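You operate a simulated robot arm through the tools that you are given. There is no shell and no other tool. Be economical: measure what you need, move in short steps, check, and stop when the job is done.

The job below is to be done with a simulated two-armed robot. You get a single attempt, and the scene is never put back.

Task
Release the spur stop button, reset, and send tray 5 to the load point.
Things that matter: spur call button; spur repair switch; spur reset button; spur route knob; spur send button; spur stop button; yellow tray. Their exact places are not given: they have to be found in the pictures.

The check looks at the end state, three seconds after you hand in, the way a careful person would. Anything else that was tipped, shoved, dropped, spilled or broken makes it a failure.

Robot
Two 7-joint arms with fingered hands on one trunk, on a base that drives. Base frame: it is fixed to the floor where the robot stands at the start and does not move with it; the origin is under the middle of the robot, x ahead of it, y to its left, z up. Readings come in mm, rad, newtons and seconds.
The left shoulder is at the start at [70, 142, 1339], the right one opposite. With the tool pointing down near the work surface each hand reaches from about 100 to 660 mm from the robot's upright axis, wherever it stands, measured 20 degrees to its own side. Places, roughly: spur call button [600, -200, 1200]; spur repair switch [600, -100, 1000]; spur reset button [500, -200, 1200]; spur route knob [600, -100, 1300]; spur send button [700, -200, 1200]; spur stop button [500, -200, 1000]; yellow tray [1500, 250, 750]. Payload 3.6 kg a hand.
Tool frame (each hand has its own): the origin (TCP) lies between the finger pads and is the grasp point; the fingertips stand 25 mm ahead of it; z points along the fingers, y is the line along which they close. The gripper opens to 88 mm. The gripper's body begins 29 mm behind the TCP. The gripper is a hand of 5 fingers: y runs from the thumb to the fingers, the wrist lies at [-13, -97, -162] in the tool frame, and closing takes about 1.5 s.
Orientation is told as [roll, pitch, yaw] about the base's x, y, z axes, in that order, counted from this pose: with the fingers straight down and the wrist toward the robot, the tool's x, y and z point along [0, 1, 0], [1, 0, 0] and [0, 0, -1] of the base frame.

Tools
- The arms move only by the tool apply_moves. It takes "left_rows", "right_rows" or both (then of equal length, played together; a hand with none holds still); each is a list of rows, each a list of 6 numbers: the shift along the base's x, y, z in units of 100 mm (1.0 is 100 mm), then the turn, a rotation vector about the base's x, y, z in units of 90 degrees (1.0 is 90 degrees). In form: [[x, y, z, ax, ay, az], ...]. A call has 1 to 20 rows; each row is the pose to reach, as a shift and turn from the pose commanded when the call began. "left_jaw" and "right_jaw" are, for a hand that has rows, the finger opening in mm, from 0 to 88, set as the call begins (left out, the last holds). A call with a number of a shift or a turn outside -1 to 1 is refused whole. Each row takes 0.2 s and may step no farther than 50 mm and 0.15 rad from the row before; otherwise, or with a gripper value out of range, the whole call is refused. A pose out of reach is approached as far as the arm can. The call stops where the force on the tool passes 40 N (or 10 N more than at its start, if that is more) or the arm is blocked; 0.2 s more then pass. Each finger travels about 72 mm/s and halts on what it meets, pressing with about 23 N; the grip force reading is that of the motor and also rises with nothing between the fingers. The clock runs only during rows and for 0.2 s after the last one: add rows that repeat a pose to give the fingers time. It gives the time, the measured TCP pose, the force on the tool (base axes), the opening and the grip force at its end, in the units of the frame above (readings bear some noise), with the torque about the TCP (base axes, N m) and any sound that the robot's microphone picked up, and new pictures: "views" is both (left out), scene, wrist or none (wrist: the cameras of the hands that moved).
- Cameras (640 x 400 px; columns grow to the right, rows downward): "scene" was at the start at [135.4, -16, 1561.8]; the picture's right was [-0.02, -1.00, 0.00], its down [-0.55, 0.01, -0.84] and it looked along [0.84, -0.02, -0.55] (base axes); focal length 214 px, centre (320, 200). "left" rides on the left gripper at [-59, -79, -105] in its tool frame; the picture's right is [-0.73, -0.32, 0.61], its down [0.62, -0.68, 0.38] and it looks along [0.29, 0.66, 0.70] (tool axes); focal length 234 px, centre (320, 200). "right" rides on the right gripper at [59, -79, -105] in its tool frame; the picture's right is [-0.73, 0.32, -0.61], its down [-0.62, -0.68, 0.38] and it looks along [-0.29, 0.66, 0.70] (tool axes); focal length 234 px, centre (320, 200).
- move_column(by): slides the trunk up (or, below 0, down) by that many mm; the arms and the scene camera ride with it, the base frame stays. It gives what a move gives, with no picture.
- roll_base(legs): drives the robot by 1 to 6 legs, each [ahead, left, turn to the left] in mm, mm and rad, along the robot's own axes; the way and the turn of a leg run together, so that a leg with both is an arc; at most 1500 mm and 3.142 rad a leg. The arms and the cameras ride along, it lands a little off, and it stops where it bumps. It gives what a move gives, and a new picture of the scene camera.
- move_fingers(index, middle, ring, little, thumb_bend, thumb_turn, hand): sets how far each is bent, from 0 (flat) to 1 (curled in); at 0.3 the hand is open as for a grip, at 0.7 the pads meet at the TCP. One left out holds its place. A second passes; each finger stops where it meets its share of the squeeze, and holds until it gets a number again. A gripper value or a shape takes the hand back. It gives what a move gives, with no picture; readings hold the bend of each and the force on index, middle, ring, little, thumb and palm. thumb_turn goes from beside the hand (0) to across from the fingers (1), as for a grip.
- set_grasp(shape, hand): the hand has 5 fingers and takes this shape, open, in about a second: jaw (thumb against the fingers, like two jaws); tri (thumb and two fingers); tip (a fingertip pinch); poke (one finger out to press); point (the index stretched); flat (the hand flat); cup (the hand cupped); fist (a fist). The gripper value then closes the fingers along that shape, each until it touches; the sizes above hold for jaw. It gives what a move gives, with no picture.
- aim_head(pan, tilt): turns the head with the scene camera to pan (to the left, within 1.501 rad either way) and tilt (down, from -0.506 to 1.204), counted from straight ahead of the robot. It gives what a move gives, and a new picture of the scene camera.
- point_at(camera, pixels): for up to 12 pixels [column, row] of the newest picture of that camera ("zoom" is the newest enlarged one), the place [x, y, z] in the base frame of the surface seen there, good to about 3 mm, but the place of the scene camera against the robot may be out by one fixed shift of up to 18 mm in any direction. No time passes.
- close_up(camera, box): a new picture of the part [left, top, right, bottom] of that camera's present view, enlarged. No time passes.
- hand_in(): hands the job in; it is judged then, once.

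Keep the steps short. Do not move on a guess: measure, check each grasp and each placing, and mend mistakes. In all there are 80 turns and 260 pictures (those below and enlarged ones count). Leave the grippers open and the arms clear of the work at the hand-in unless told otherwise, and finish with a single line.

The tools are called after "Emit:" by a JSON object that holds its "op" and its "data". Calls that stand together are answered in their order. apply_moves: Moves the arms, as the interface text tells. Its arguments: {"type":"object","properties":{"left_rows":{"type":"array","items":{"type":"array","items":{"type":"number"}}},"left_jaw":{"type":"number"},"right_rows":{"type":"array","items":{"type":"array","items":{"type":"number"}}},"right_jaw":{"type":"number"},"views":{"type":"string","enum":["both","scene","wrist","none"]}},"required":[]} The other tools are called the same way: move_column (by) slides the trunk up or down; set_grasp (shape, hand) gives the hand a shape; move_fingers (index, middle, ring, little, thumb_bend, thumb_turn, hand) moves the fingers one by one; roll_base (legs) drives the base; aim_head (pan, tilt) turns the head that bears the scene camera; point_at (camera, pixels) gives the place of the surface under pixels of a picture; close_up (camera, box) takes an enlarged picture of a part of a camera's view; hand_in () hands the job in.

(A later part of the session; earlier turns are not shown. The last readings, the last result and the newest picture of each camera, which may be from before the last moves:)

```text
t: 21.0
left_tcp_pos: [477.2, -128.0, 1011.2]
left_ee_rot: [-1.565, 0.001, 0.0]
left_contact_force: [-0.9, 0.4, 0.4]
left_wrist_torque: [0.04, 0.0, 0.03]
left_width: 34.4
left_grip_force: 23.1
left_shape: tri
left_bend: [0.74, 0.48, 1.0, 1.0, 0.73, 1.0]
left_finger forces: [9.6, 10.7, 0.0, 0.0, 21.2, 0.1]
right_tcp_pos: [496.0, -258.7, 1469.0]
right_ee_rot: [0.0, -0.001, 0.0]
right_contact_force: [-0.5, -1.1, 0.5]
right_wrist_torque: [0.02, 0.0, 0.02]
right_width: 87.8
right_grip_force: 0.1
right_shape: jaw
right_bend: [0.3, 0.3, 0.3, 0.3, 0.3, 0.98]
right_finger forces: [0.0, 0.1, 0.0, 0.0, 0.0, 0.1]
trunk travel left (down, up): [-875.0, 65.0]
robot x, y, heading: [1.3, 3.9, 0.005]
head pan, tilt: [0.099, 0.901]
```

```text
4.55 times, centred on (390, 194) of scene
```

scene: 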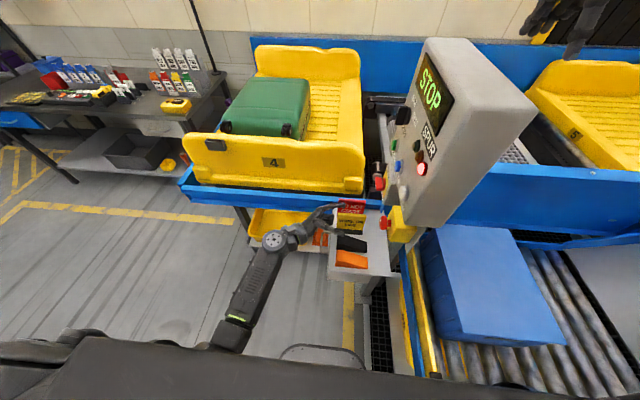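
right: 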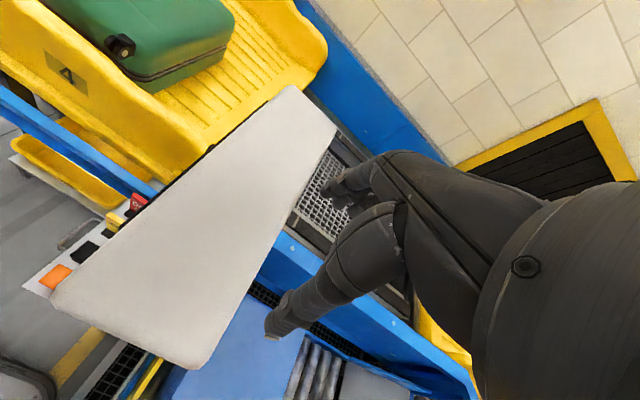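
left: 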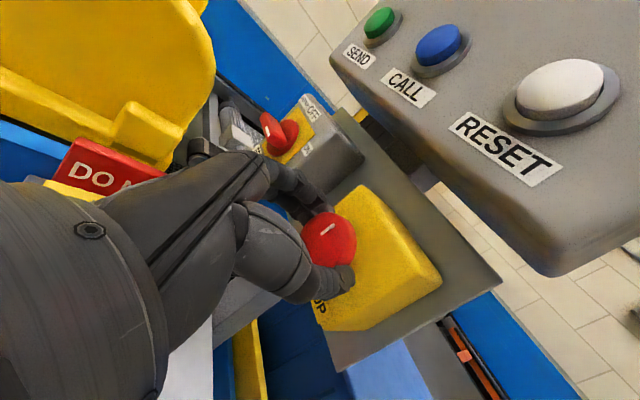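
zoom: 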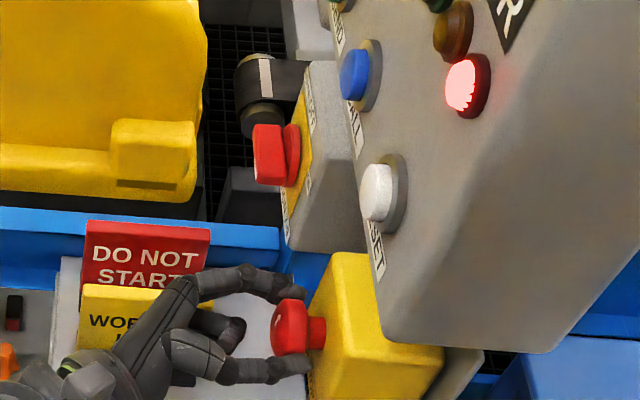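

Last row was a hair too big; repeating with even steps.

Emit:
{"op": "apply_moves", "data": {"left_rows": [[0, 0, 0, 0, -0.08, 0], [0, 0, 0, 0, -0.16, 0], [0, 0, 0, 0, -0.24, 0], [0, 0, 0, 0, -0.32, 0], [0, 0, 0, 0, -0.4, 0], [0, 0, 0, 0, -0.48, 0]], "views": "both"}}

Emit:
{"op": "close_up", "data": {"camera": "scene", "box": [320, 150, 460, 238]}}

```text
t: 22.1
left_tcp_pos: [479.6, -70.4, 959.9]
left_ee_rot: [-1.404, -0.477, -0.061]
left_contact_force: [-0.1, -0.3, -0.3]
left_wrist_torque: [0.0, -0.04, -0.01]
left_width: 21.2
left_grip_force: 23.2
left_shape: tri
left_bend: [0.76, 0.76, 1.0, 1.0, 0.87, 1.0]
left_finger forces: [0.1, 0.0, 0.1, 0.1, 0.0, 0.0]
right_tcp_pos: [498.0, -258.7, 1469.5]
right_ee_rot: [-0.001, 0.0, -0.003]
right_contact_force: [1.1, -0.2, 0.0]
right_wrist_torque: [-0.01, 0.05, 0.0]
right_width: 87.8
right_grip_force: 0.1
right_shape: jaw
right_bend: [0.3, 0.3, 0.3, 0.3, 0.3, 0.98]
right_finger forces: [0.0, 0.1, 0.0, 0.0, 0.0, 0.0]
trunk travel left (down, up): [-875.0, 65.0]
robot x, y, heading: [-0.2, 0.4, 0.002]
head pan, tilt: [0.099, 0.901]
stopped in row 5 (left hand): the arm was blocked; the commanded pose is now the measured one
```

scene: 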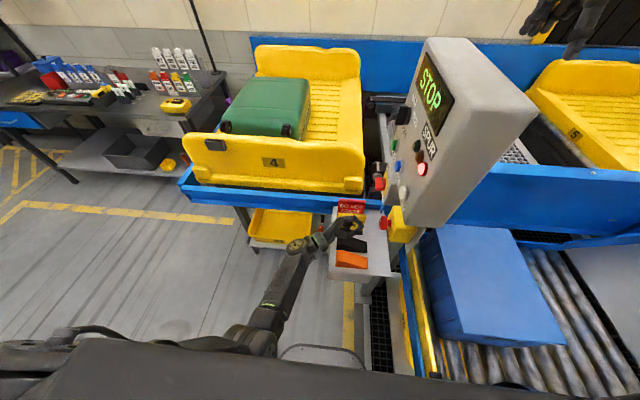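
left: 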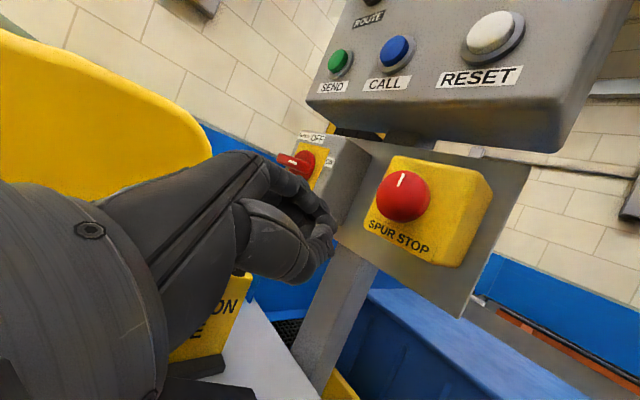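

```text
4.55 times, centred on (390, 194) of scene
```

zoom: 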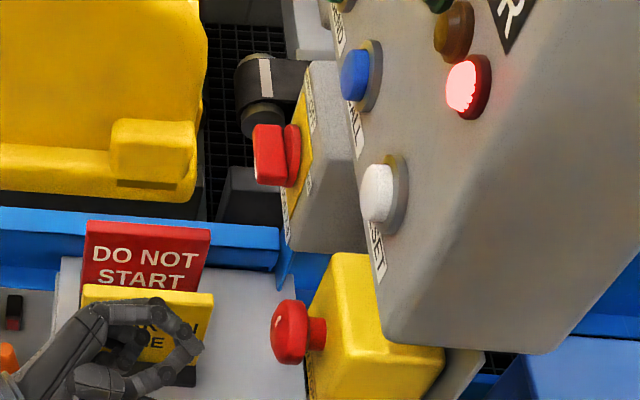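

The arm ran out of joint room and slipped off; the mark still points up. I measure the button again and back away a bit.

Emit:
{"op": "point_at", "data": {"camera": "left", "pixels": [[404, 196], [455, 190], [400, 182], [436, 185]]}}

Emit:
{"op": "close_up", "data": {"camera": "left", "box": [270, 110, 510, 260]}}

```text
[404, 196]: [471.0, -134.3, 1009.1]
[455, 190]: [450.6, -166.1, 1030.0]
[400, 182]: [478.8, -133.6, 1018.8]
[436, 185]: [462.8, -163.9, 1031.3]
```

```text
2.67 times, centred on (390, 185) of left
```

zoom: 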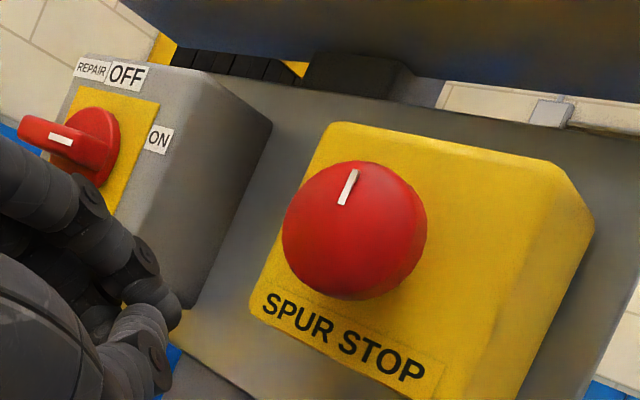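

The button is unturned. I'll back off and level the hand, then start from a counter-turned grasp so that the twist ends in the comfortable range.

Emit:
{"op": "apply_moves", "data": {"left_rows": [[0, 0.15, 0.15, -0.024, 0.077, 0.003], [0, 0.3, 0.3, -0.048, 0.154, 0.006], [0, 0.4, 0.45, -0.073, 0.23, 0.01], [0, 0.4, 0.6, -0.097, 0.307, 0.013], [0, 0.4, 0.6, -0.097, 0.307, 0.013]], "left_jaw": 88, "views": "none"}}

Emit:
{"op": "apply_moves", "data": {"left_rows": [[0, 0, 0, 0, 0.09, 0], [0, 0, 0, 0, 0.18, 0], [0, 0, 0, 0, 0.27, 0], [0, 0, 0, 0, 0.36, 0], [0, 0, 0, 0, 0.45, 0], [0, 0, 0, 0, 0.54, 0], [0, 0, 0, 0, 0.63, 0], [0, 0, 0, 0, 0.7, 0]], "views": "both"}}

```text
t: 23.2
left_tcp_pos: [479.2, -30.4, 1021.8]
left_ee_rot: [-1.573, 0.0, 0.002]
left_contact_force: [0.5, -0.3, 0.5]
left_wrist_torque: [0.0, 0.0, 0.01]
left_width: 87.6
left_grip_force: 0.1
left_shape: tri
left_bend: [0.3, 0.3, 0.99, 0.99, 0.3, 0.98]
left_finger forces: [0.1, 0.0, 0.1, 0.0, 0.0, 0.0]
right_tcp_pos: [496.8, -257.7, 1468.8]
right_ee_rot: [0.0, 0.0, -0.002]
right_contact_force: [-0.3, 0.2, 0.0]
right_wrist_torque: [0.01, -0.02, 0.0]
right_width: 87.8
right_grip_force: 0.0
right_shape: jaw
right_bend: [0.3, 0.3, 0.3, 0.3, 0.3, 0.98]
right_finger forces: [0.0, 0.0, 0.1, 0.0, 0.0, 0.0]
trunk travel left (down, up): [-875.0, 65.0]
robot x, y, heading: [1.4, 0.1, -0.0]
head pan, tilt: [0.099, 0.901]
```

```text
t: 25.1
left_tcp_pos: [477.8, -31.8, 1021.7]
left_ee_rot: [-1.57, 1.102, 0.002]
left_contact_force: [0.3, -0.4, -0.2]
left_wrist_torque: [-0.03, -0.01, -0.03]
left_width: 87.4
left_grip_force: 0.1
left_shape: tri
left_bend: [0.3, 0.3, 0.99, 0.99, 0.3, 0.98]
left_finger forces: [0.1, 0.1, 0.0, 0.0, 0.0, 0.0]
right_tcp_pos: [496.5, -258.1, 1468.9]
right_ee_rot: [-0.001, 0.0, -0.002]
right_contact_force: [0.8, -0.1, 0.2]
right_wrist_torque: [-0.02, -0.04, 0.03]
right_width: 87.8
right_grip_force: 0.1
right_shape: jaw
right_bend: [0.3, 0.3, 0.3, 0.3, 0.3, 0.98]
right_finger forces: [0.1, 0.0, 0.1, 0.0, 0.0, 0.1]
trunk travel left (down, up): [-875.0, 65.0]
robot x, y, heading: [-1.4, 1.8, 0.001]
head pan, tilt: [0.099, 0.901]
```

scene: 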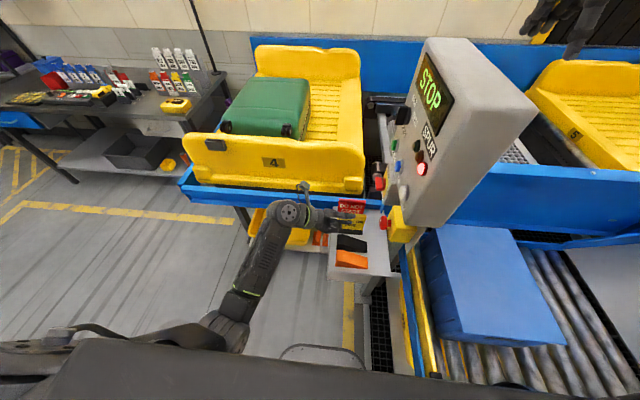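
left: 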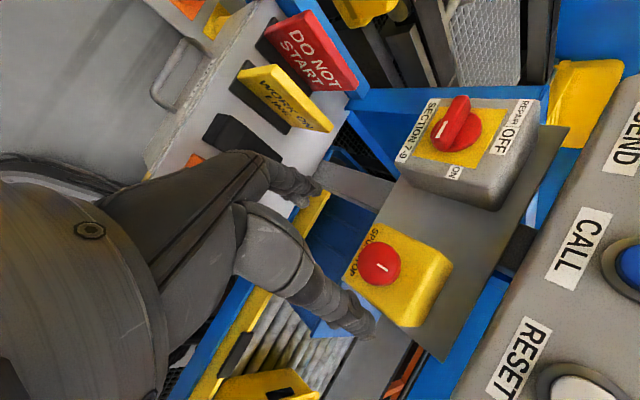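

Plenty of room this way (turned +63°). I move in over the button and close.

Emit:
{"op": "apply_moves", "data": {"left_rows": [[-0.02, -0.3, -0.08, 0, 0, 0], [-0.02, -0.6, -0.08, 0, 0, 0], [-0.02, -0.85, -0.08, 0, 0, 0], [-0.02, -0.99, -0.08, 0, 0, 0]], "views": "wrist"}}

Emit:
{"op": "apply_moves", "data": {"left_rows": [[0, 0, 0, 0, 0, 0], [0, 0, 0, 0, 0, 0], [0, 0, 0, 0, 0, 0], [0, 0, 0, 0, 0, 0], [0, 0, 0, 0, 0, 0], [0, 0, 0, 0, 0, 0], [0, 0, 0, 0, 0, 0]], "left_jaw": 15, "views": "wrist"}}

```text
t: 26.1
left_tcp_pos: [476.9, -128.3, 1011.6]
left_ee_rot: [-1.566, 1.101, 0.01]
left_contact_force: [0.1, -0.4, -0.8]
left_wrist_torque: [0.01, -0.02, 0.03]
left_width: 87.8
left_grip_force: 0.1
left_shape: tri
left_bend: [0.3, 0.3, 0.99, 0.99, 0.3, 0.98]
left_finger forces: [0.0, 0.1, 0.0, 0.1, 0.1, 0.0]
right_tcp_pos: [495.9, -258.8, 1470.1]
right_ee_rot: [-0.001, 0.0, 0.0]
right_contact_force: [0.0, 0.5, -0.3]
right_wrist_torque: [-0.04, 0.01, 0.0]
right_width: 87.7
right_grip_force: 0.1
right_shape: jaw
right_bend: [0.3, 0.3, 0.3, 0.3, 0.3, 0.98]
right_finger forces: [0.0, 0.0, 0.1, 0.1, 0.0, 0.1]
trunk travel left (down, up): [-875.0, 65.0]
robot x, y, heading: [-1.2, -1.0, -0.002]
head pan, tilt: [0.099, 0.901]
```

left: 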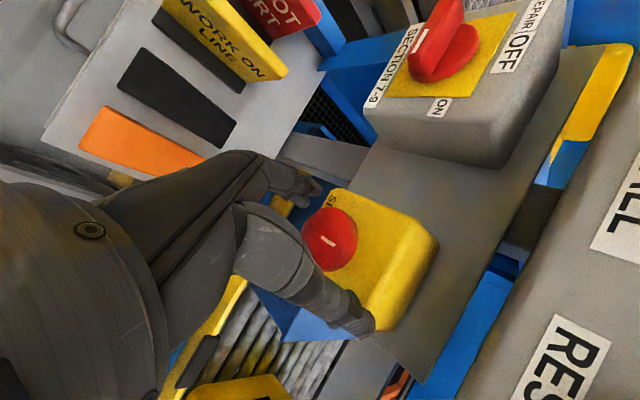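

```text
t: 27.6
left_tcp_pos: [476.5, -128.6, 1013.5]
left_ee_rot: [-1.57, 1.099, 0.004]
left_contact_force: [0.4, 2.3, -2.5]
left_wrist_torque: [0.1, 0.06, 0.05]
left_width: 35.2
left_grip_force: 23.2
left_shape: tri
left_bend: [0.74, 0.46, 1.0, 1.0, 0.74, 1.0]
left_finger forces: [11.1, 11.8, 0.0, 0.1, 19.7, 0.1]
right_tcp_pos: [496.8, -258.4, 1468.9]
right_ee_rot: [0.0, 0.0, -0.001]
right_contact_force: [0.0, -0.1, 0.4]
right_wrist_torque: [0.04, 0.02, 0.02]
right_width: 87.4
right_grip_force: 0.0
right_shape: jaw
right_bend: [0.3, 0.3, 0.3, 0.3, 0.3, 0.98]
right_finger forces: [0.0, 0.0, 0.1, 0.0, 0.0, 0.1]
trunk travel left (down, up): [-875.0, 65.0]
robot x, y, heading: [0.7, 2.4, 0.001]
head pan, tilt: [0.099, 0.901]
```

left: 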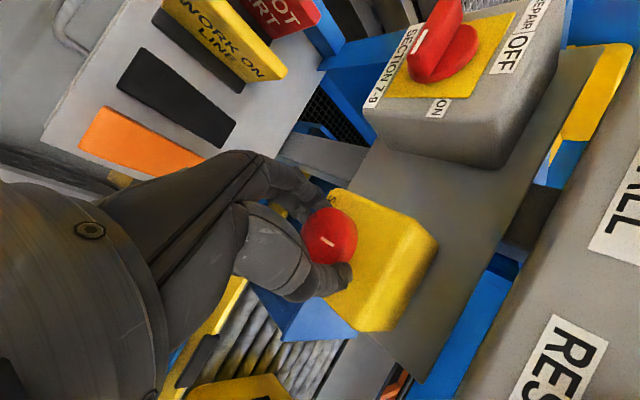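

Held again (forces 11/12/20 N). Twist clockwise 60 degrees.

Emit:
{"op": "apply_moves", "data": {"left_rows": [[0, 0, 0, 0, -0.08, 0], [0, 0, 0, 0, -0.16, 0], [0, 0, 0, 0, -0.24, 0], [0, 0, 0, 0, -0.32, 0], [0, 0, 0, 0, -0.4, 0], [0, 0, 0, 0, -0.48, 0], [0, 0, 0, 0, -0.56, 0], [0, 0, 0, 0, -0.64, 0]], "views": "both"}}

Emit:
{"op": "close_up", "data": {"camera": "scene", "box": [320, 50, 480, 250]}}

```text
t: 29.4
left_tcp_pos: [476.8, -129.2, 1012.1]
left_ee_rot: [-1.573, 0.093, 0.002]
left_contact_force: [-4.9, 4.8, -17.6]
left_wrist_torque: [0.33, 0.41, -0.13]
left_width: 35.1
left_grip_force: 23.1
left_shape: tri
left_bend: [0.74, 0.48, 1.0, 1.0, 0.75, 1.0]
left_finger forces: [8.7, 17.6, 0.0, 0.0, 23.6, 0.0]
right_tcp_pos: [496.9, -257.2, 1469.3]
right_ee_rot: [0.001, 0.0, 0.0]
right_contact_force: [-0.4, -0.1, 0.6]
right_wrist_torque: [0.01, -0.02, 0.02]
right_width: 87.8
right_grip_force: 0.0
right_shape: jaw
right_bend: [0.3, 0.3, 0.3, 0.3, 0.3, 0.98]
right_finger forces: [0.1, 0.1, 0.1, 0.1, 0.1, 0.0]
trunk travel left (down, up): [-875.0, 65.0]
robot x, y, heading: [1.7, 2.4, -0.002]
head pan, tilt: [0.099, 0.901]
```

scene: 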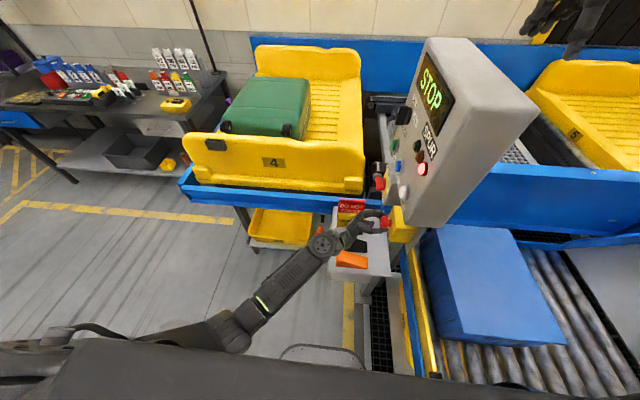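
left: 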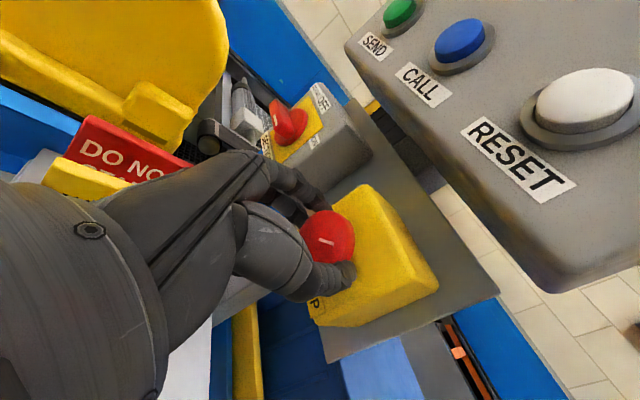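

```text
2.00 times, centred on (400, 150) of scene
```

zoom: 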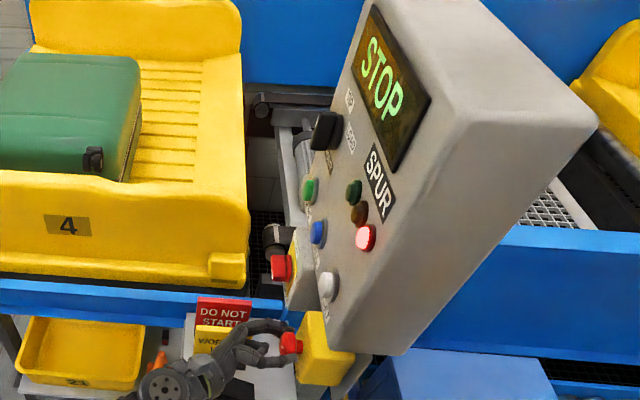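

In the wrist view the mark kept its place relative to the hand, so the button turned with it. I let go, withdraw and check button depth and display.

Emit:
{"op": "apply_moves", "data": {"left_rows": [[0, 0, 0, 0, 0, 0], [0, 0, 0, 0, 0, 0], [0, 0, 0, 0, 0, 0], [0, 0, 0, 0, 0, 0], [0, 0.4, 0, 0, 0, 0], [0, 0.8, 0, 0, 0, 0]], "left_jaw": 88, "views": "both"}}

Emit:
{"op": "close_up", "data": {"camera": "left", "box": [320, 200, 480, 300]}}

Emit:
{"op": "point_at", "data": {"camera": "left", "pixels": [[370, 265], [378, 270], [420, 260]]}}

Emit:
{"op": "close_up", "data": {"camera": "scene", "box": [320, 50, 480, 250]}}

```text
t: 30.9
left_tcp_pos: [477.0, -47.7, 1013.6]
left_ee_rot: [-1.574, 0.095, 0.0]
left_contact_force: [0.1, 0.5, -0.6]
left_wrist_torque: [0.01, 0.01, -0.02]
left_width: 87.8
left_grip_force: 0.1
left_shape: tri
left_bend: [0.3, 0.3, 0.99, 0.99, 0.3, 0.98]
left_finger forces: [0.0, 0.0, 0.0, 0.1, 0.0, 0.1]
right_tcp_pos: [495.8, -256.1, 1470.5]
right_ee_rot: [-0.001, -0.002, -0.002]
right_contact_force: [-0.7, -0.3, 0.7]
right_wrist_torque: [-0.02, 0.03, 0.0]
right_width: 87.8
right_grip_force: 0.0
right_shape: jaw
right_bend: [0.3, 0.3, 0.3, 0.3, 0.3, 0.98]
right_finger forces: [0.0, 0.0, 0.1, 0.0, 0.0, 0.1]
trunk travel left (down, up): [-875.0, 65.0]
robot x, y, heading: [1.3, -0.5, 0.001]
head pan, tilt: [0.099, 0.901]
```

scene: 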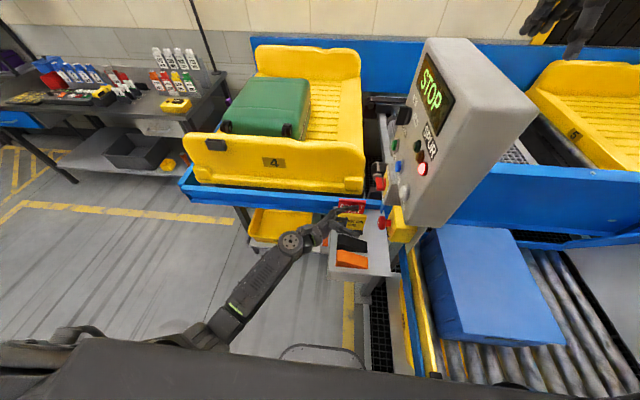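
left: 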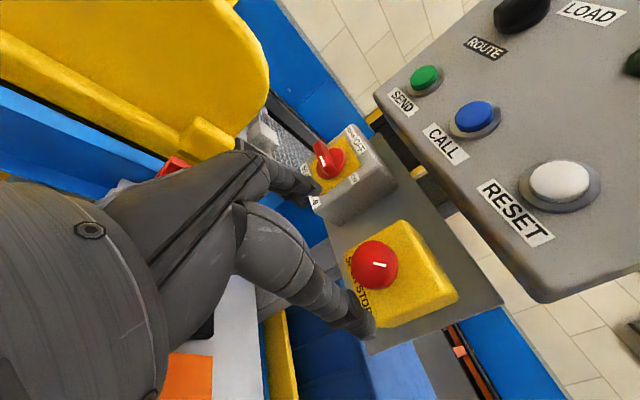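

```text
4.00 times, centred on (400, 250) of left
```

zoom: 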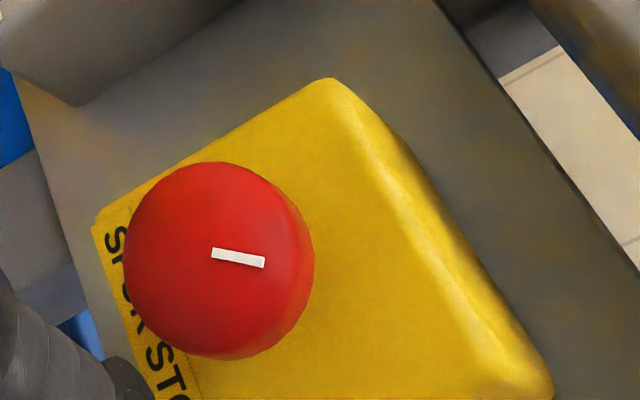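

```text
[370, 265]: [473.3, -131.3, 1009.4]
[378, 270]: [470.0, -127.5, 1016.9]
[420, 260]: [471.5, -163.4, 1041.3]
```

```text
2.00 times, centred on (400, 150) of scene
```

zoom: 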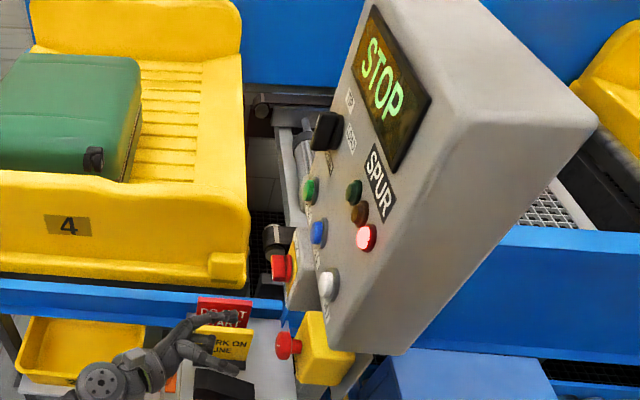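

The button is turned ~50° and stands ~5 mm further out (face now y≈-130): released. Next: poke shape and rise in front of the RESET button (about [468,-150,1156]).

Emit:
{"op": "apply_moves", "data": {"left_rows": [[0, 0.3, 0.2, 0, -0.06, 0], [0, 0.5, 0.6, 0, -0.06, 0], [0, 0.5, 1, 0, -0.06, 0]], "views": "none"}}

Emit:
{"op": "set_grasp", "data": {"hand": "left", "shape": "poke"}}

Emit:
{"op": "apply_moves", "data": {"left_rows": [[-0.08, 0, 0.4, 0, 0, 0], [-0.08, -0.1, 0.43, 0, 0, 0]], "views": "both"}}

Emit:
{"op": "close_up", "data": {"camera": "left", "box": [200, 100, 520, 300]}}

Emit:
{"op": "close_up", "data": {"camera": "scene", "box": [310, 50, 470, 250]}}

```text
t: 31.6
left_tcp_pos: [475.0, -1.5, 1113.5]
left_ee_rot: [-1.574, 0.0, 0.003]
left_contact_force: [-0.4, 0.1, -0.4]
left_wrist_torque: [-0.02, 0.03, -0.01]
left_width: 87.9
left_grip_force: 0.0
left_shape: tri
left_bend: [0.3, 0.3, 0.99, 0.99, 0.3, 0.98]
left_finger forces: [0.0, 0.0, 0.1, 0.0, 0.0, 0.1]
right_tcp_pos: [496.2, -258.7, 1469.5]
right_ee_rot: [0.0, 0.0, -0.001]
right_contact_force: [0.1, -0.4, -0.8]
right_wrist_torque: [-0.02, -0.02, 0.0]
right_width: 87.8
right_grip_force: 0.0
right_shape: jaw
right_bend: [0.3, 0.3, 0.3, 0.3, 0.3, 0.98]
right_finger forces: [0.0, 0.0, 0.0, 0.0, 0.0, 0.1]
trunk travel left (down, up): [-875.0, 65.0]
robot x, y, heading: [-0.7, 0.3, 0.001]
head pan, tilt: [0.099, 0.901]
```

```text
t: 32.5
left_tcp_pos: [476.3, -2.3, 1112.5]
left_ee_rot: [-1.575, 0.0, 0.002]
left_contact_force: [0.3, 0.0, 0.3]
left_wrist_torque: [0.02, 0.02, -0.01]
left_width: 0.2
left_grip_force: 0.1
left_shape: poke
left_bend: [0.7, 0.7, 0.99, 0.99, 1.0, 1.0]
left_finger forces: [0.0, 0.1, 0.0, 0.0, 0.0, 0.0]
right_tcp_pos: [496.3, -258.8, 1469.8]
right_ee_rot: [0.0, 0.001, -0.001]
right_contact_force: [-0.5, -0.1, 0.5]
right_wrist_torque: [0.0, 0.0, 0.0]
right_width: 87.6
right_grip_force: 0.1
right_shape: jaw
right_bend: [0.3, 0.3, 0.3, 0.3, 0.3, 0.98]
right_finger forces: [0.0, 0.0, 0.0, 0.0, 0.0, 0.0]
trunk travel left (down, up): [-875.0, 65.0]
robot x, y, heading: [-1.4, 1.1, 0.0]
head pan, tilt: [0.099, 0.901]
```

```text
t: 33.1
left_tcp_pos: [468.9, -10.9, 1157.0]
left_ee_rot: [-1.574, 0.0, 0.001]
left_contact_force: [0.1, -0.1, -0.3]
left_wrist_torque: [-0.01, 0.0, 0.02]
left_width: 0.0
left_grip_force: 0.1
left_shape: poke
left_bend: [0.7, 0.7, 0.99, 0.99, 1.0, 1.0]
left_finger forces: [0.0, 0.0, 0.0, 0.1, 0.1, 0.1]
right_tcp_pos: [496.0, -259.1, 1468.6]
right_ee_rot: [-0.002, 0.0, 0.001]
right_contact_force: [0.1, 0.0, -0.3]
right_wrist_torque: [-0.01, 0.01, -0.02]
right_width: 87.5
right_grip_force: 0.1
right_shape: jaw
right_bend: [0.3, 0.3, 0.3, 0.3, 0.3, 0.98]
right_finger forces: [0.0, 0.0, 0.0, 0.0, 0.0, 0.1]
trunk travel left (down, up): [-875.0, 65.0]
robot x, y, heading: [2.6, -1.2, -0.003]
head pan, tilt: [0.099, 0.901]
```

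scene: 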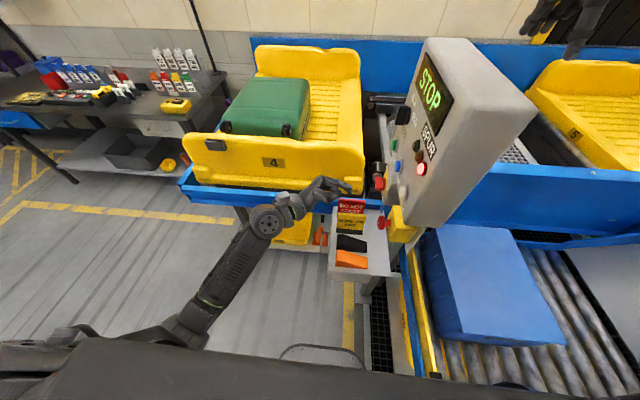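
left: 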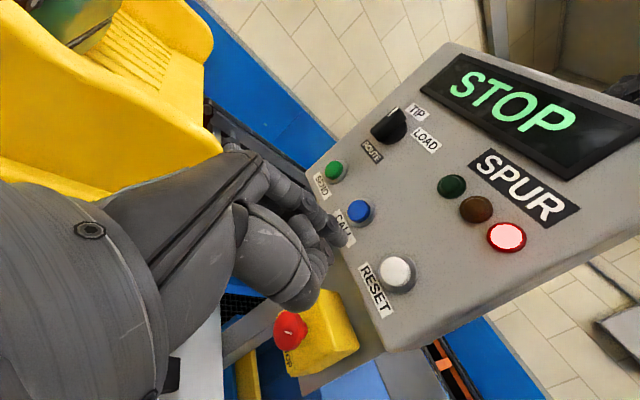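

```text
2.00 times, centred on (360, 200) of left
```

zoom: 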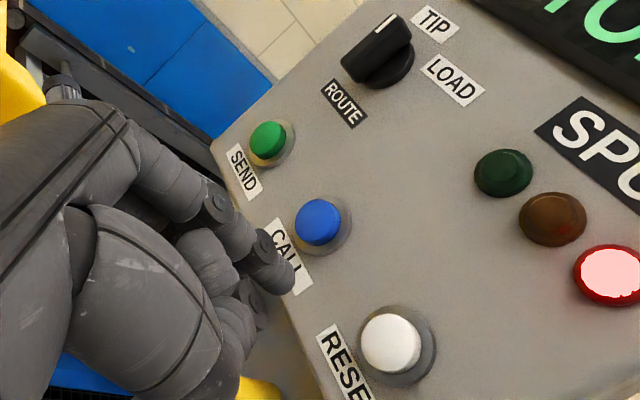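

```text
2.00 times, centred on (390, 150) of scene
```

zoom: 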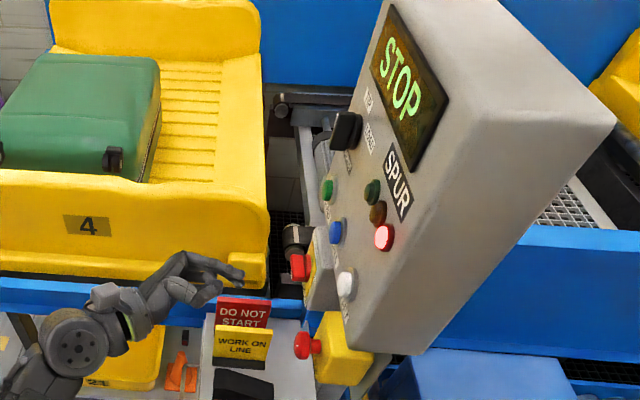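

I measure the outstretched fingertip (342,238) and the reset cap (397,272).

Emit:
{"op": "point_at", "data": {"camera": "left", "pixels": [[342, 238], [338, 233], [333, 225], [346, 242], [397, 271], [394, 268], [360, 211], [334, 170]]}}

```text
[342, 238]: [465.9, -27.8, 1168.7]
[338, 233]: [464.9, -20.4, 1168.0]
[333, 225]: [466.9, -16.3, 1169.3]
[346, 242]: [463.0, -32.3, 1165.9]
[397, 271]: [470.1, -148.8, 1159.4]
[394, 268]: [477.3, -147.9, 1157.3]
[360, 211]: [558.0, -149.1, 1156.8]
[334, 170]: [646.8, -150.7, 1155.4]
```

The fingertip is on the reset button's line at y≈-36; cap face at y≈-149. I approach and press gently.

Emit:
{"op": "apply_moves", "data": {"left_rows": [[0.02, -0.4, 0, 0, 0, 0], [0.02, -0.8, 0, 0, 0, 0], [0.02, -1, 0, 0, 0, 0]], "views": "wrist"}}

Emit:
{"op": "apply_moves", "data": {"left_rows": [[0, -0.08, 0, 0, 0, 0], [0, -0.14, 0, 0, 0, 0], [0, -0.19, 0, 0, 0, 0], [0, -0.23, 0, 0, 0, 0], [0, -0.23, 0, 0, 0, 0], [0, 0, 0, 0, 0, 0], [0, 0.4, 0, 0, 0, 0]], "views": "both"}}

Emit:
{"op": "close_up", "data": {"camera": "left", "box": [320, 0, 640, 200]}}

Emit:
{"op": "close_up", "data": {"camera": "scene", "box": [310, 50, 470, 250]}}

```text
t: 34.0
left_tcp_pos: [469.9, -111.0, 1159.8]
left_ee_rot: [-1.577, 0.0, 0.002]
left_contact_force: [0.1, -0.4, -0.8]
left_wrist_torque: [-0.05, -0.03, 0.03]
left_width: 0.0
left_grip_force: 0.2
left_shape: poke
left_bend: [0.7, 0.7, 0.99, 0.99, 1.0, 1.0]
left_finger forces: [0.0, 0.0, 0.0, 0.0, 0.0, 0.0]
right_tcp_pos: [496.4, -259.1, 1469.2]
right_ee_rot: [-0.001, 0.001, 0.0]
right_contact_force: [0.0, 0.4, -0.4]
right_wrist_torque: [-0.01, 0.01, 0.03]
right_width: 87.8
right_grip_force: 0.0
right_shape: jaw
right_bend: [0.3, 0.3, 0.3, 0.3, 0.3, 0.98]
right_finger forces: [0.1, 0.0, 0.1, 0.1, 0.0, 0.0]
trunk travel left (down, up): [-875.0, 65.0]
robot x, y, heading: [2.0, -1.1, -0.004]
head pan, tilt: [0.099, 0.901]
```

left: 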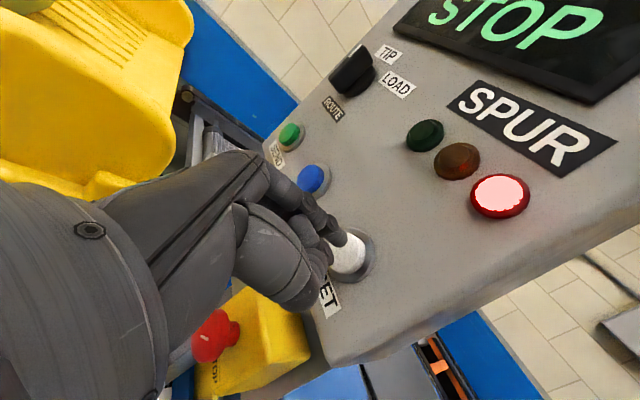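

```text
t: 35.5
left_tcp_pos: [470.8, -68.7, 1156.2]
left_ee_rot: [-1.578, 0.0, -0.001]
left_contact_force: [-0.2, 0.2, -0.3]
left_wrist_torque: [0.03, -0.01, -0.02]
left_width: 0.0
left_grip_force: 0.1
left_shape: poke
left_bend: [0.7, 0.7, 0.99, 0.99, 1.0, 1.0]
left_finger forces: [0.1, 0.1, 0.0, 0.1, 0.0, 0.0]
right_tcp_pos: [494.7, -255.0, 1469.4]
right_ee_rot: [-0.002, -0.002, -0.002]
right_contact_force: [0.4, 0.8, 0.1]
right_wrist_torque: [-0.02, -0.01, -0.02]
right_width: 87.7
right_grip_force: 0.1
right_shape: jaw
right_bend: [0.3, 0.3, 0.3, 0.3, 0.3, 0.98]
right_finger forces: [0.0, 0.0, 0.1, 0.1, 0.0, 0.1]
trunk travel left (down, up): [-875.0, 65.0]
robot x, y, heading: [-0.5, 0.3, 0.003]
head pan, tilt: [0.099, 0.901]
heard: click
```

scene: 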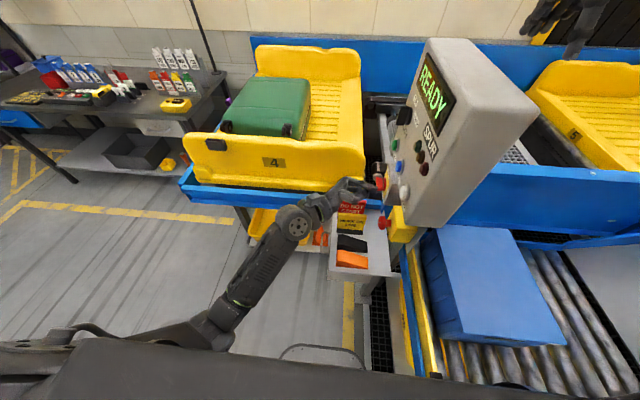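
left: 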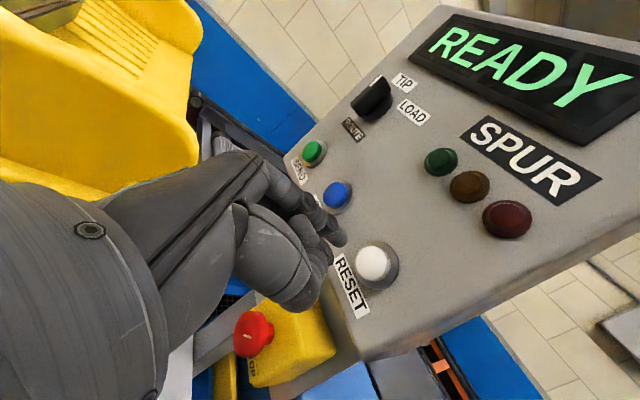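

```text
2.00 times, centred on (480, 100) of left
```

zoom: 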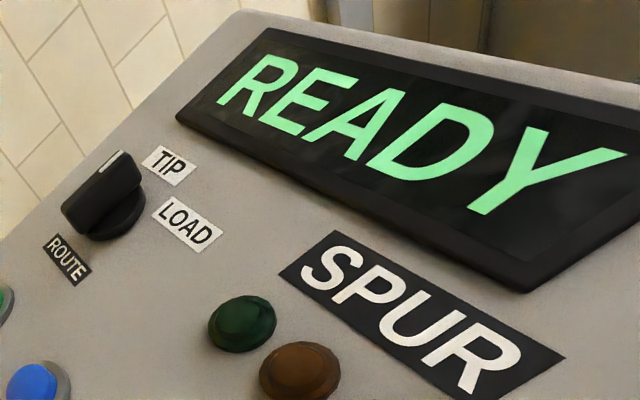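

```text
2.00 times, centred on (390, 150) of scene
```

zoom: 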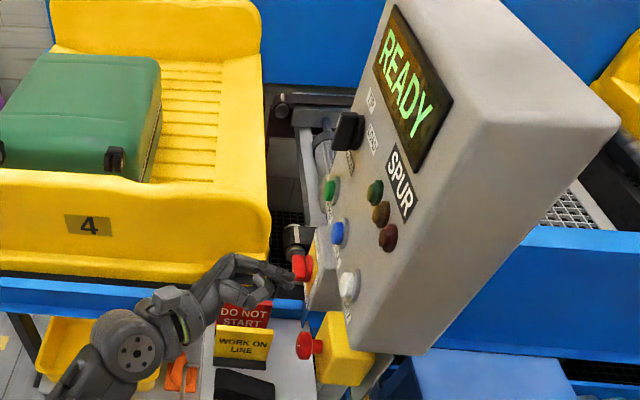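

READY is shown and the red lamp is off. Now the route knob: I move in front of it at y≈-20, in "tri" shape, and test in free air how far the hand can turn clockwise there.

Emit:
{"op": "apply_moves", "data": {"left_rows": [[0.2, 0.3, 0.2, 0, 0, 0], [0.5, 0.45, 0.4, 0, 0, 0], [0.8, 0.5, 0.7, 0, 0, 0], [1, 0.5, 1, 0, 0, 0]], "views": "none"}}

Emit:
{"op": "set_grasp", "data": {"hand": "left", "shape": "tri"}}

Emit:
{"op": "apply_moves", "data": {"left_rows": [[0.35, 0, 0.08, 0, 0, 0], [0.65, 0, 0.08, 0, 0, 0]], "views": "both"}}

Emit:
{"op": "apply_moves", "data": {"left_rows": [[0, 0, 0, 0, -0.09, 0], [0, 0, 0, 0, -0.18, 0], [0, 0, 0, 0, -0.27, 0], [0, 0, 0, 0, -0.36, 0], [0, 0, 0, 0, -0.45, 0], [0, 0, 0, 0, -0.54, 0], [0, 0, 0, 0, -0.63, 0], [0, 0, 0, 0, -0.72, 0], [0, 0, 0, 0, -0.81, 0], [0, 0, 0, 0, -0.9, 0]], "views": "wrist"}}

```text
t: 36.5
left_tcp_pos: [571.3, -20.3, 1257.9]
left_ee_rot: [-1.573, -0.001, 0.003]
left_contact_force: [0.1, 0.5, -0.4]
left_wrist_torque: [-0.01, -0.02, 0.0]
left_width: 0.0
left_grip_force: 0.1
left_shape: poke
left_bend: [0.7, 0.7, 0.99, 0.99, 1.0, 1.0]
left_finger forces: [0.1, 0.1, 0.0, 0.0, 0.1, 0.0]
right_tcp_pos: [497.5, -259.4, 1469.1]
right_ee_rot: [-0.001, 0.0, -0.001]
right_contact_force: [0.0, -0.6, 0.8]
right_wrist_torque: [0.02, 0.03, -0.02]
right_width: 87.5
right_grip_force: 0.0
right_shape: jaw
right_bend: [0.3, 0.3, 0.3, 0.3, 0.3, 0.98]
right_finger forces: [0.0, 0.1, 0.1, 0.0, 0.0, 0.1]
trunk travel left (down, up): [-875.0, 65.0]
robot x, y, heading: [1.5, 1.6, -0.001]
head pan, tilt: [0.099, 0.901]
```

```text
t: 37.5
left_tcp_pos: [570.8, -19.2, 1256.6]
left_ee_rot: [-1.574, 0.001, 0.001]
left_contact_force: [-0.9, 0.4, -0.5]
left_wrist_torque: [0.03, -0.01, 0.02]
left_width: 88.1
left_grip_force: 0.1
left_shape: tri
left_bend: [0.3, 0.3, 0.99, 0.99, 0.3, 0.98]
left_finger forces: [0.0, 0.0, 0.0, 0.0, 0.0, 0.1]
right_tcp_pos: [495.5, -257.8, 1469.6]
right_ee_rot: [-0.001, 0.0, -0.001]
right_contact_force: [0.4, 0.4, 0.2]
right_wrist_torque: [-0.01, 0.01, -0.05]
right_width: 87.7
right_grip_force: 0.1
right_shape: jaw
right_bend: [0.3, 0.3, 0.3, 0.3, 0.3, 0.98]
right_finger forces: [0.0, 0.0, 0.1, 0.0, 0.1, 0.0]
trunk travel left (down, up): [-875.0, 65.0]
robot x, y, heading: [-1.0, 1.7, 0.002]
head pan, tilt: [0.099, 0.901]
```

```text
t: 38.0
left_tcp_pos: [638.0, -21.2, 1265.5]
left_ee_rot: [-1.574, 0.002, 0.001]
left_contact_force: [-0.8, -0.2, -0.6]
left_wrist_torque: [-0.02, -0.05, -0.03]
left_width: 88.0
left_grip_force: 0.1
left_shape: tri
left_bend: [0.3, 0.3, 0.99, 0.99, 0.3, 0.98]
left_finger forces: [0.0, 0.1, 0.0, 0.1, 0.1, 0.0]
right_tcp_pos: [497.1, -258.6, 1468.3]
right_ee_rot: [-0.001, 0.0, -0.001]
right_contact_force: [-0.1, 0.8, -0.2]
right_wrist_torque: [0.03, -0.01, 0.0]
right_width: 87.8
right_grip_force: 0.1
right_shape: jaw
right_bend: [0.3, 0.3, 0.3, 0.3, 0.3, 0.98]
right_finger forces: [0.0, 0.1, 0.0, 0.0, 0.1, 0.0]
trunk travel left (down, up): [-875.0, 65.0]
robot x, y, heading: [0.3, 4.0, 0.004]
head pan, tilt: [0.099, 0.901]
```

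scene: 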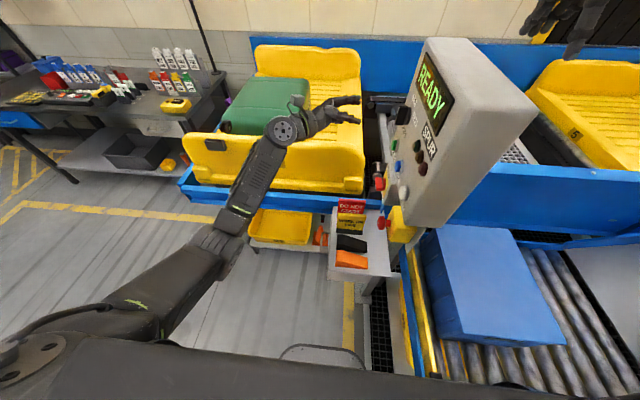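
left: 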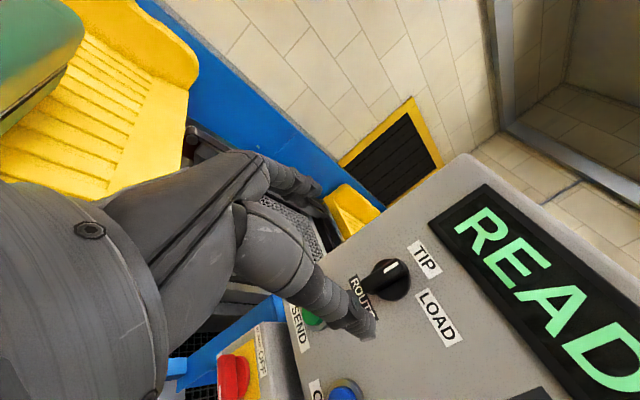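

```text
t: 40.2
left_tcp_pos: [635.9, -18.9, 1263.5]
left_ee_rot: [-1.591, -1.415, 0.017]
left_contact_force: [-0.2, 0.4, -1.3]
left_wrist_torque: [-0.01, 0.02, 0.0]
left_width: 87.9
left_grip_force: 0.1
left_shape: tri
left_bend: [0.3, 0.3, 0.99, 0.99, 0.3, 0.98]
left_finger forces: [0.0, 0.0, 0.0, 0.1, 0.1, 0.1]
right_tcp_pos: [496.6, -258.1, 1469.0]
right_ee_rot: [0.0, -0.001, -0.001]
right_contact_force: [-0.5, 0.3, 0.5]
right_wrist_torque: [0.0, -0.04, 0.01]
right_width: 87.7
right_grip_force: 0.0
right_shape: jaw
right_bend: [0.3, 0.3, 0.3, 0.3, 0.3, 0.98]
right_finger forces: [0.0, 0.0, 0.0, 0.0, 0.1, 0.1]
trunk travel left (down, up): [-875.0, 65.0]
robot x, y, heading: [2.2, 3.2, -0.003]
head pan, tilt: [0.099, 0.901]
```

left: 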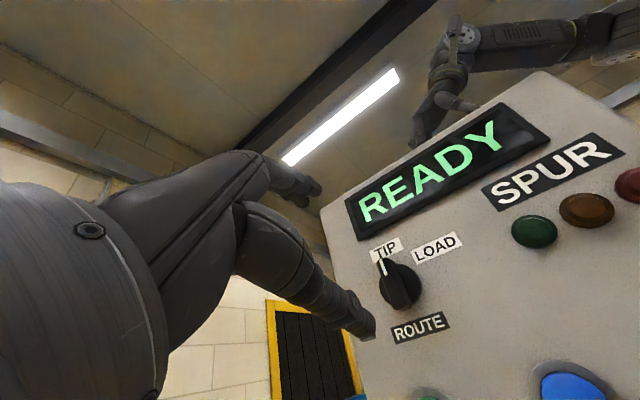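

The hand can turn 81° here, plenty. From this view LOAD is about 55° clockwise of TIP. I turn back, go in over the knob bar and close on it.

Emit:
{"op": "point_at", "data": {"camera": "left", "pixels": [[384, 266], [404, 285], [400, 300], [384, 249], [437, 248], [420, 325], [440, 280]]}}

Emit:
{"op": "apply_moves", "data": {"left_rows": [[0, 0, 0, 0, 0.09, 0], [0, 0, 0, 0, 0.18, 0], [0, 0, 0, 0, 0.27, 0], [0, 0, 0, 0, 0.36, 0], [0, 0, 0, 0, 0.45, 0], [0, 0, 0, 0, 0.54, 0], [0, 0, 0, 0, 0.63, 0], [0, 0, 0, 0, 0.72, 0], [0, 0, 0, 0, 0.81, 0], [0, 0, 0, 0, 0.9, 0]], "views": "none"}}

Emit:
{"op": "apply_moves", "data": {"left_rows": [[0, -0.3, 0, 0, 0, 0], [0, -0.6, 0, 0, 0, 0], [0, -0.8, 0, 0, 0, 0]], "views": "both"}}

Emit:
{"op": "close_up", "data": {"camera": "scene", "box": [330, 70, 450, 145]}}

```text
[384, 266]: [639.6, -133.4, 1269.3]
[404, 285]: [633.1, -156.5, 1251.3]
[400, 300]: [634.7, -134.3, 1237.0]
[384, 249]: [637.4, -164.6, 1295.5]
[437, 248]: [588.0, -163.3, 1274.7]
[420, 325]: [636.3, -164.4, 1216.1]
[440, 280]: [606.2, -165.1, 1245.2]
```

```text
t: 42.5
left_tcp_pos: [635.9, -20.6, 1265.0]
left_ee_rot: [-1.575, 0.0, 0.0]
left_contact_force: [-0.7, 0.0, 0.6]
left_wrist_torque: [0.0, 0.0, -0.03]
left_width: 87.8
left_grip_force: 0.1
left_shape: tri
left_bend: [0.3, 0.3, 0.99, 0.99, 0.3, 0.98]
left_finger forces: [0.0, 0.0, 0.1, 0.0, 0.1, 0.0]
right_tcp_pos: [495.9, -258.7, 1468.6]
right_ee_rot: [0.0, 0.0, -0.002]
right_contact_force: [-0.1, -0.1, -0.5]
right_wrist_torque: [0.0, -0.03, 0.01]
right_width: 87.6
right_grip_force: 0.2
right_shape: jaw
right_bend: [0.3, 0.3, 0.3, 0.3, 0.3, 0.98]
right_finger forces: [0.0, 0.0, 0.0, 0.1, 0.1, 0.0]
trunk travel left (down, up): [-875.0, 65.0]
robot x, y, heading: [0.4, 1.8, 0.001]
head pan, tilt: [0.099, 0.901]
```

```text
t: 43.2
left_tcp_pos: [635.4, -99.6, 1264.3]
left_ee_rot: [-1.574, 0.0, 0.003]
left_contact_force: [-0.1, 0.5, -0.3]
left_wrist_torque: [0.01, 0.01, 0.01]
left_width: 88.2
left_grip_force: 0.0
left_shape: tri
left_bend: [0.3, 0.3, 0.99, 0.99, 0.3, 0.98]
left_finger forces: [0.1, 0.0, 0.1, 0.1, 0.0, 0.1]
right_tcp_pos: [495.8, -258.7, 1469.1]
right_ee_rot: [-0.001, 0.002, -0.001]
right_contact_force: [0.2, -0.2, -0.7]
right_wrist_torque: [-0.02, 0.0, 0.04]
right_width: 88.0
right_grip_force: 0.0
right_shape: jaw
right_bend: [0.3, 0.3, 0.3, 0.3, 0.3, 0.98]
right_finger forces: [0.0, 0.1, 0.1, 0.1, 0.0, 0.0]
trunk travel left (down, up): [-875.0, 65.0]
robot x, y, heading: [2.2, -1.6, -0.001]
head pan, tilt: [0.099, 0.901]
```

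scene: 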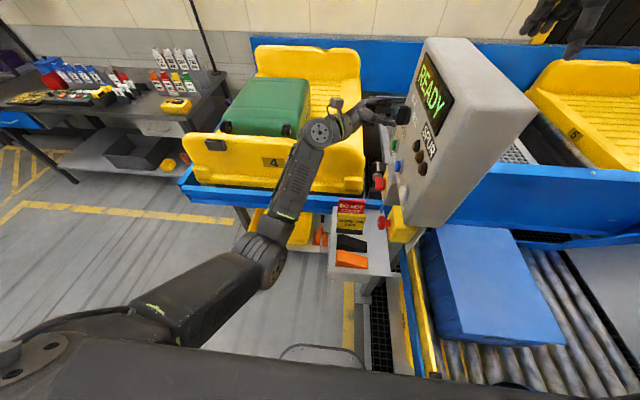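
left: 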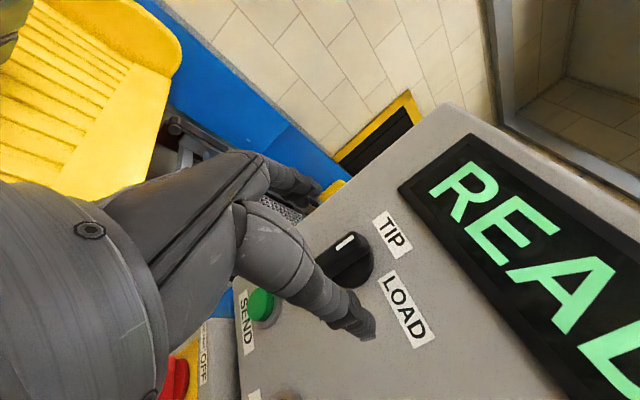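

```text
5.33 times, centred on (390, 108) of scene
```

zoom: 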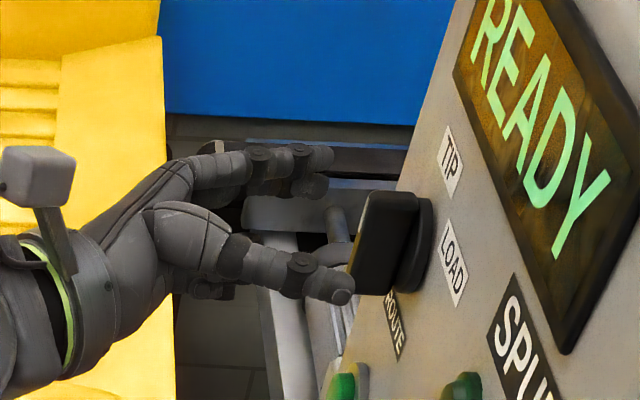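

Knob centre works out at [636, ·, 1255] (between TIP at z 1295 and ROUTE at z 1216); LOAD sits ~65° clockwise. I lower 10 mm, go in and close.

Emit:
{"op": "apply_moves", "data": {"left_rows": [[0.01, 0, -0.1, 0, 0, 0], [0.01, -0.2, -0.1, 0, 0, 0], [0.01, -0.34, -0.1, 0, 0, 0]], "views": "none"}}

Emit:
{"op": "apply_moves", "data": {"left_rows": [[0, 0, 0, 0, 0, 0], [0, 0, 0, 0, 0, 0], [0, 0, 0, 0, 0, 0], [0, 0, 0, 0, 0, 0], [0, 0, 0, 0, 0, 0], [0, 0, 0, 0, 0, 0], [0, 0, 0, 0, 0, 0], [0, 0, 0, 0, 0, 0]], "left_jaw": 2, "views": "both"}}

Emit:
{"op": "close_up", "data": {"camera": "scene", "box": [330, 70, 450, 145]}}

```text
t: 44.0
left_tcp_pos: [635.6, -133.5, 1253.7]
left_ee_rot: [-1.573, 0.001, 0.001]
left_contact_force: [0.9, -0.1, -0.6]
left_wrist_torque: [0.02, -0.01, -0.02]
left_width: 88.1
left_grip_force: 0.0
left_shape: tri
left_bend: [0.3, 0.3, 0.99, 0.99, 0.3, 0.98]
left_finger forces: [0.1, 0.0, 0.0, 0.0, 0.0, 0.1]
right_tcp_pos: [496.2, -258.7, 1468.2]
right_ee_rot: [-0.002, 0.0, -0.001]
right_contact_force: [-0.5, 0.4, 0.2]
right_wrist_torque: [-0.02, 0.03, 0.0]
right_width: 87.6
right_grip_force: 0.1
right_shape: jaw
right_bend: [0.3, 0.3, 0.3, 0.3, 0.3, 0.98]
right_finger forces: [0.0, 0.0, 0.0, 0.0, 0.1, 0.0]
trunk travel left (down, up): [-875.0, 65.0]
robot x, y, heading: [3.0, 2.4, -0.0]
head pan, tilt: [0.099, 0.901]
```

```text
t: 45.9
left_tcp_pos: [637.5, -131.4, 1254.5]
left_ee_rot: [-1.576, 0.002, 0.003]
left_contact_force: [2.7, 4.1, -0.1]
left_wrist_torque: [0.03, 0.02, 0.08]
left_width: 24.9
left_grip_force: 23.0
left_shape: tri
left_bend: [0.74, 0.51, 1.0, 1.0, 0.76, 1.0]
left_finger forces: [10.5, 11.3, 0.0, 0.1, 19.2, 0.1]
right_tcp_pos: [497.9, -257.3, 1469.4]
right_ee_rot: [-0.002, -0.001, -0.001]
right_contact_force: [0.5, -1.0, 0.2]
right_wrist_torque: [-0.02, -0.01, -0.02]
right_width: 87.6
right_grip_force: 0.2
right_shape: jaw
right_bend: [0.3, 0.3, 0.3, 0.3, 0.3, 0.98]
right_finger forces: [0.0, 0.0, 0.1, 0.1, 0.1, 0.0]
trunk travel left (down, up): [-875.0, 65.0]
robot x, y, heading: [1.9, -0.7, 0.005]
head pan, tilt: [0.099, 0.901]
```

scene: 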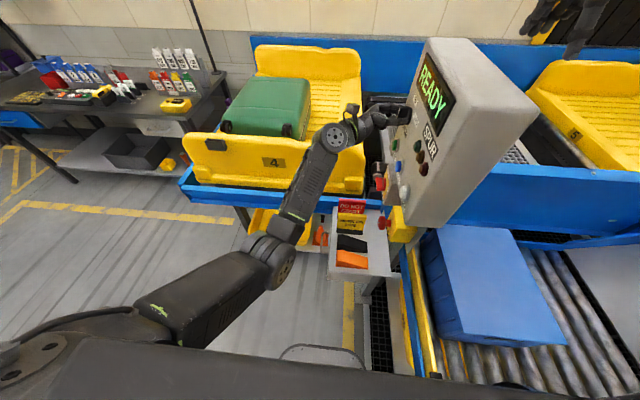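
left: 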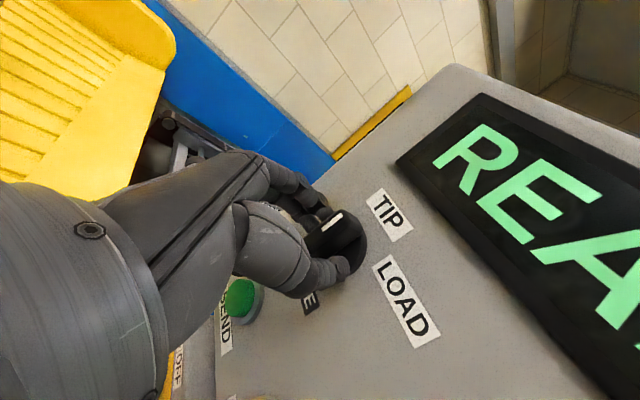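

```text
5.33 times, centred on (390, 108) of scene
```

zoom: 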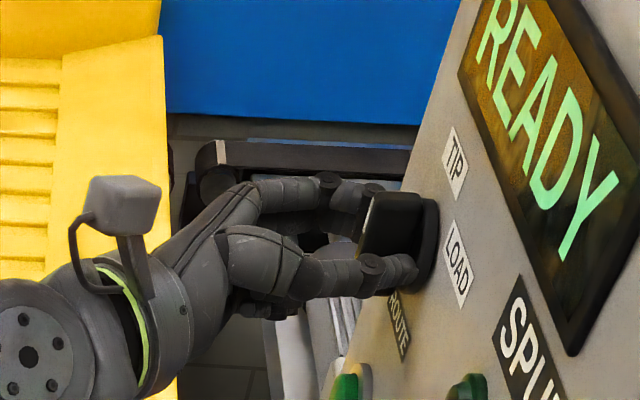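

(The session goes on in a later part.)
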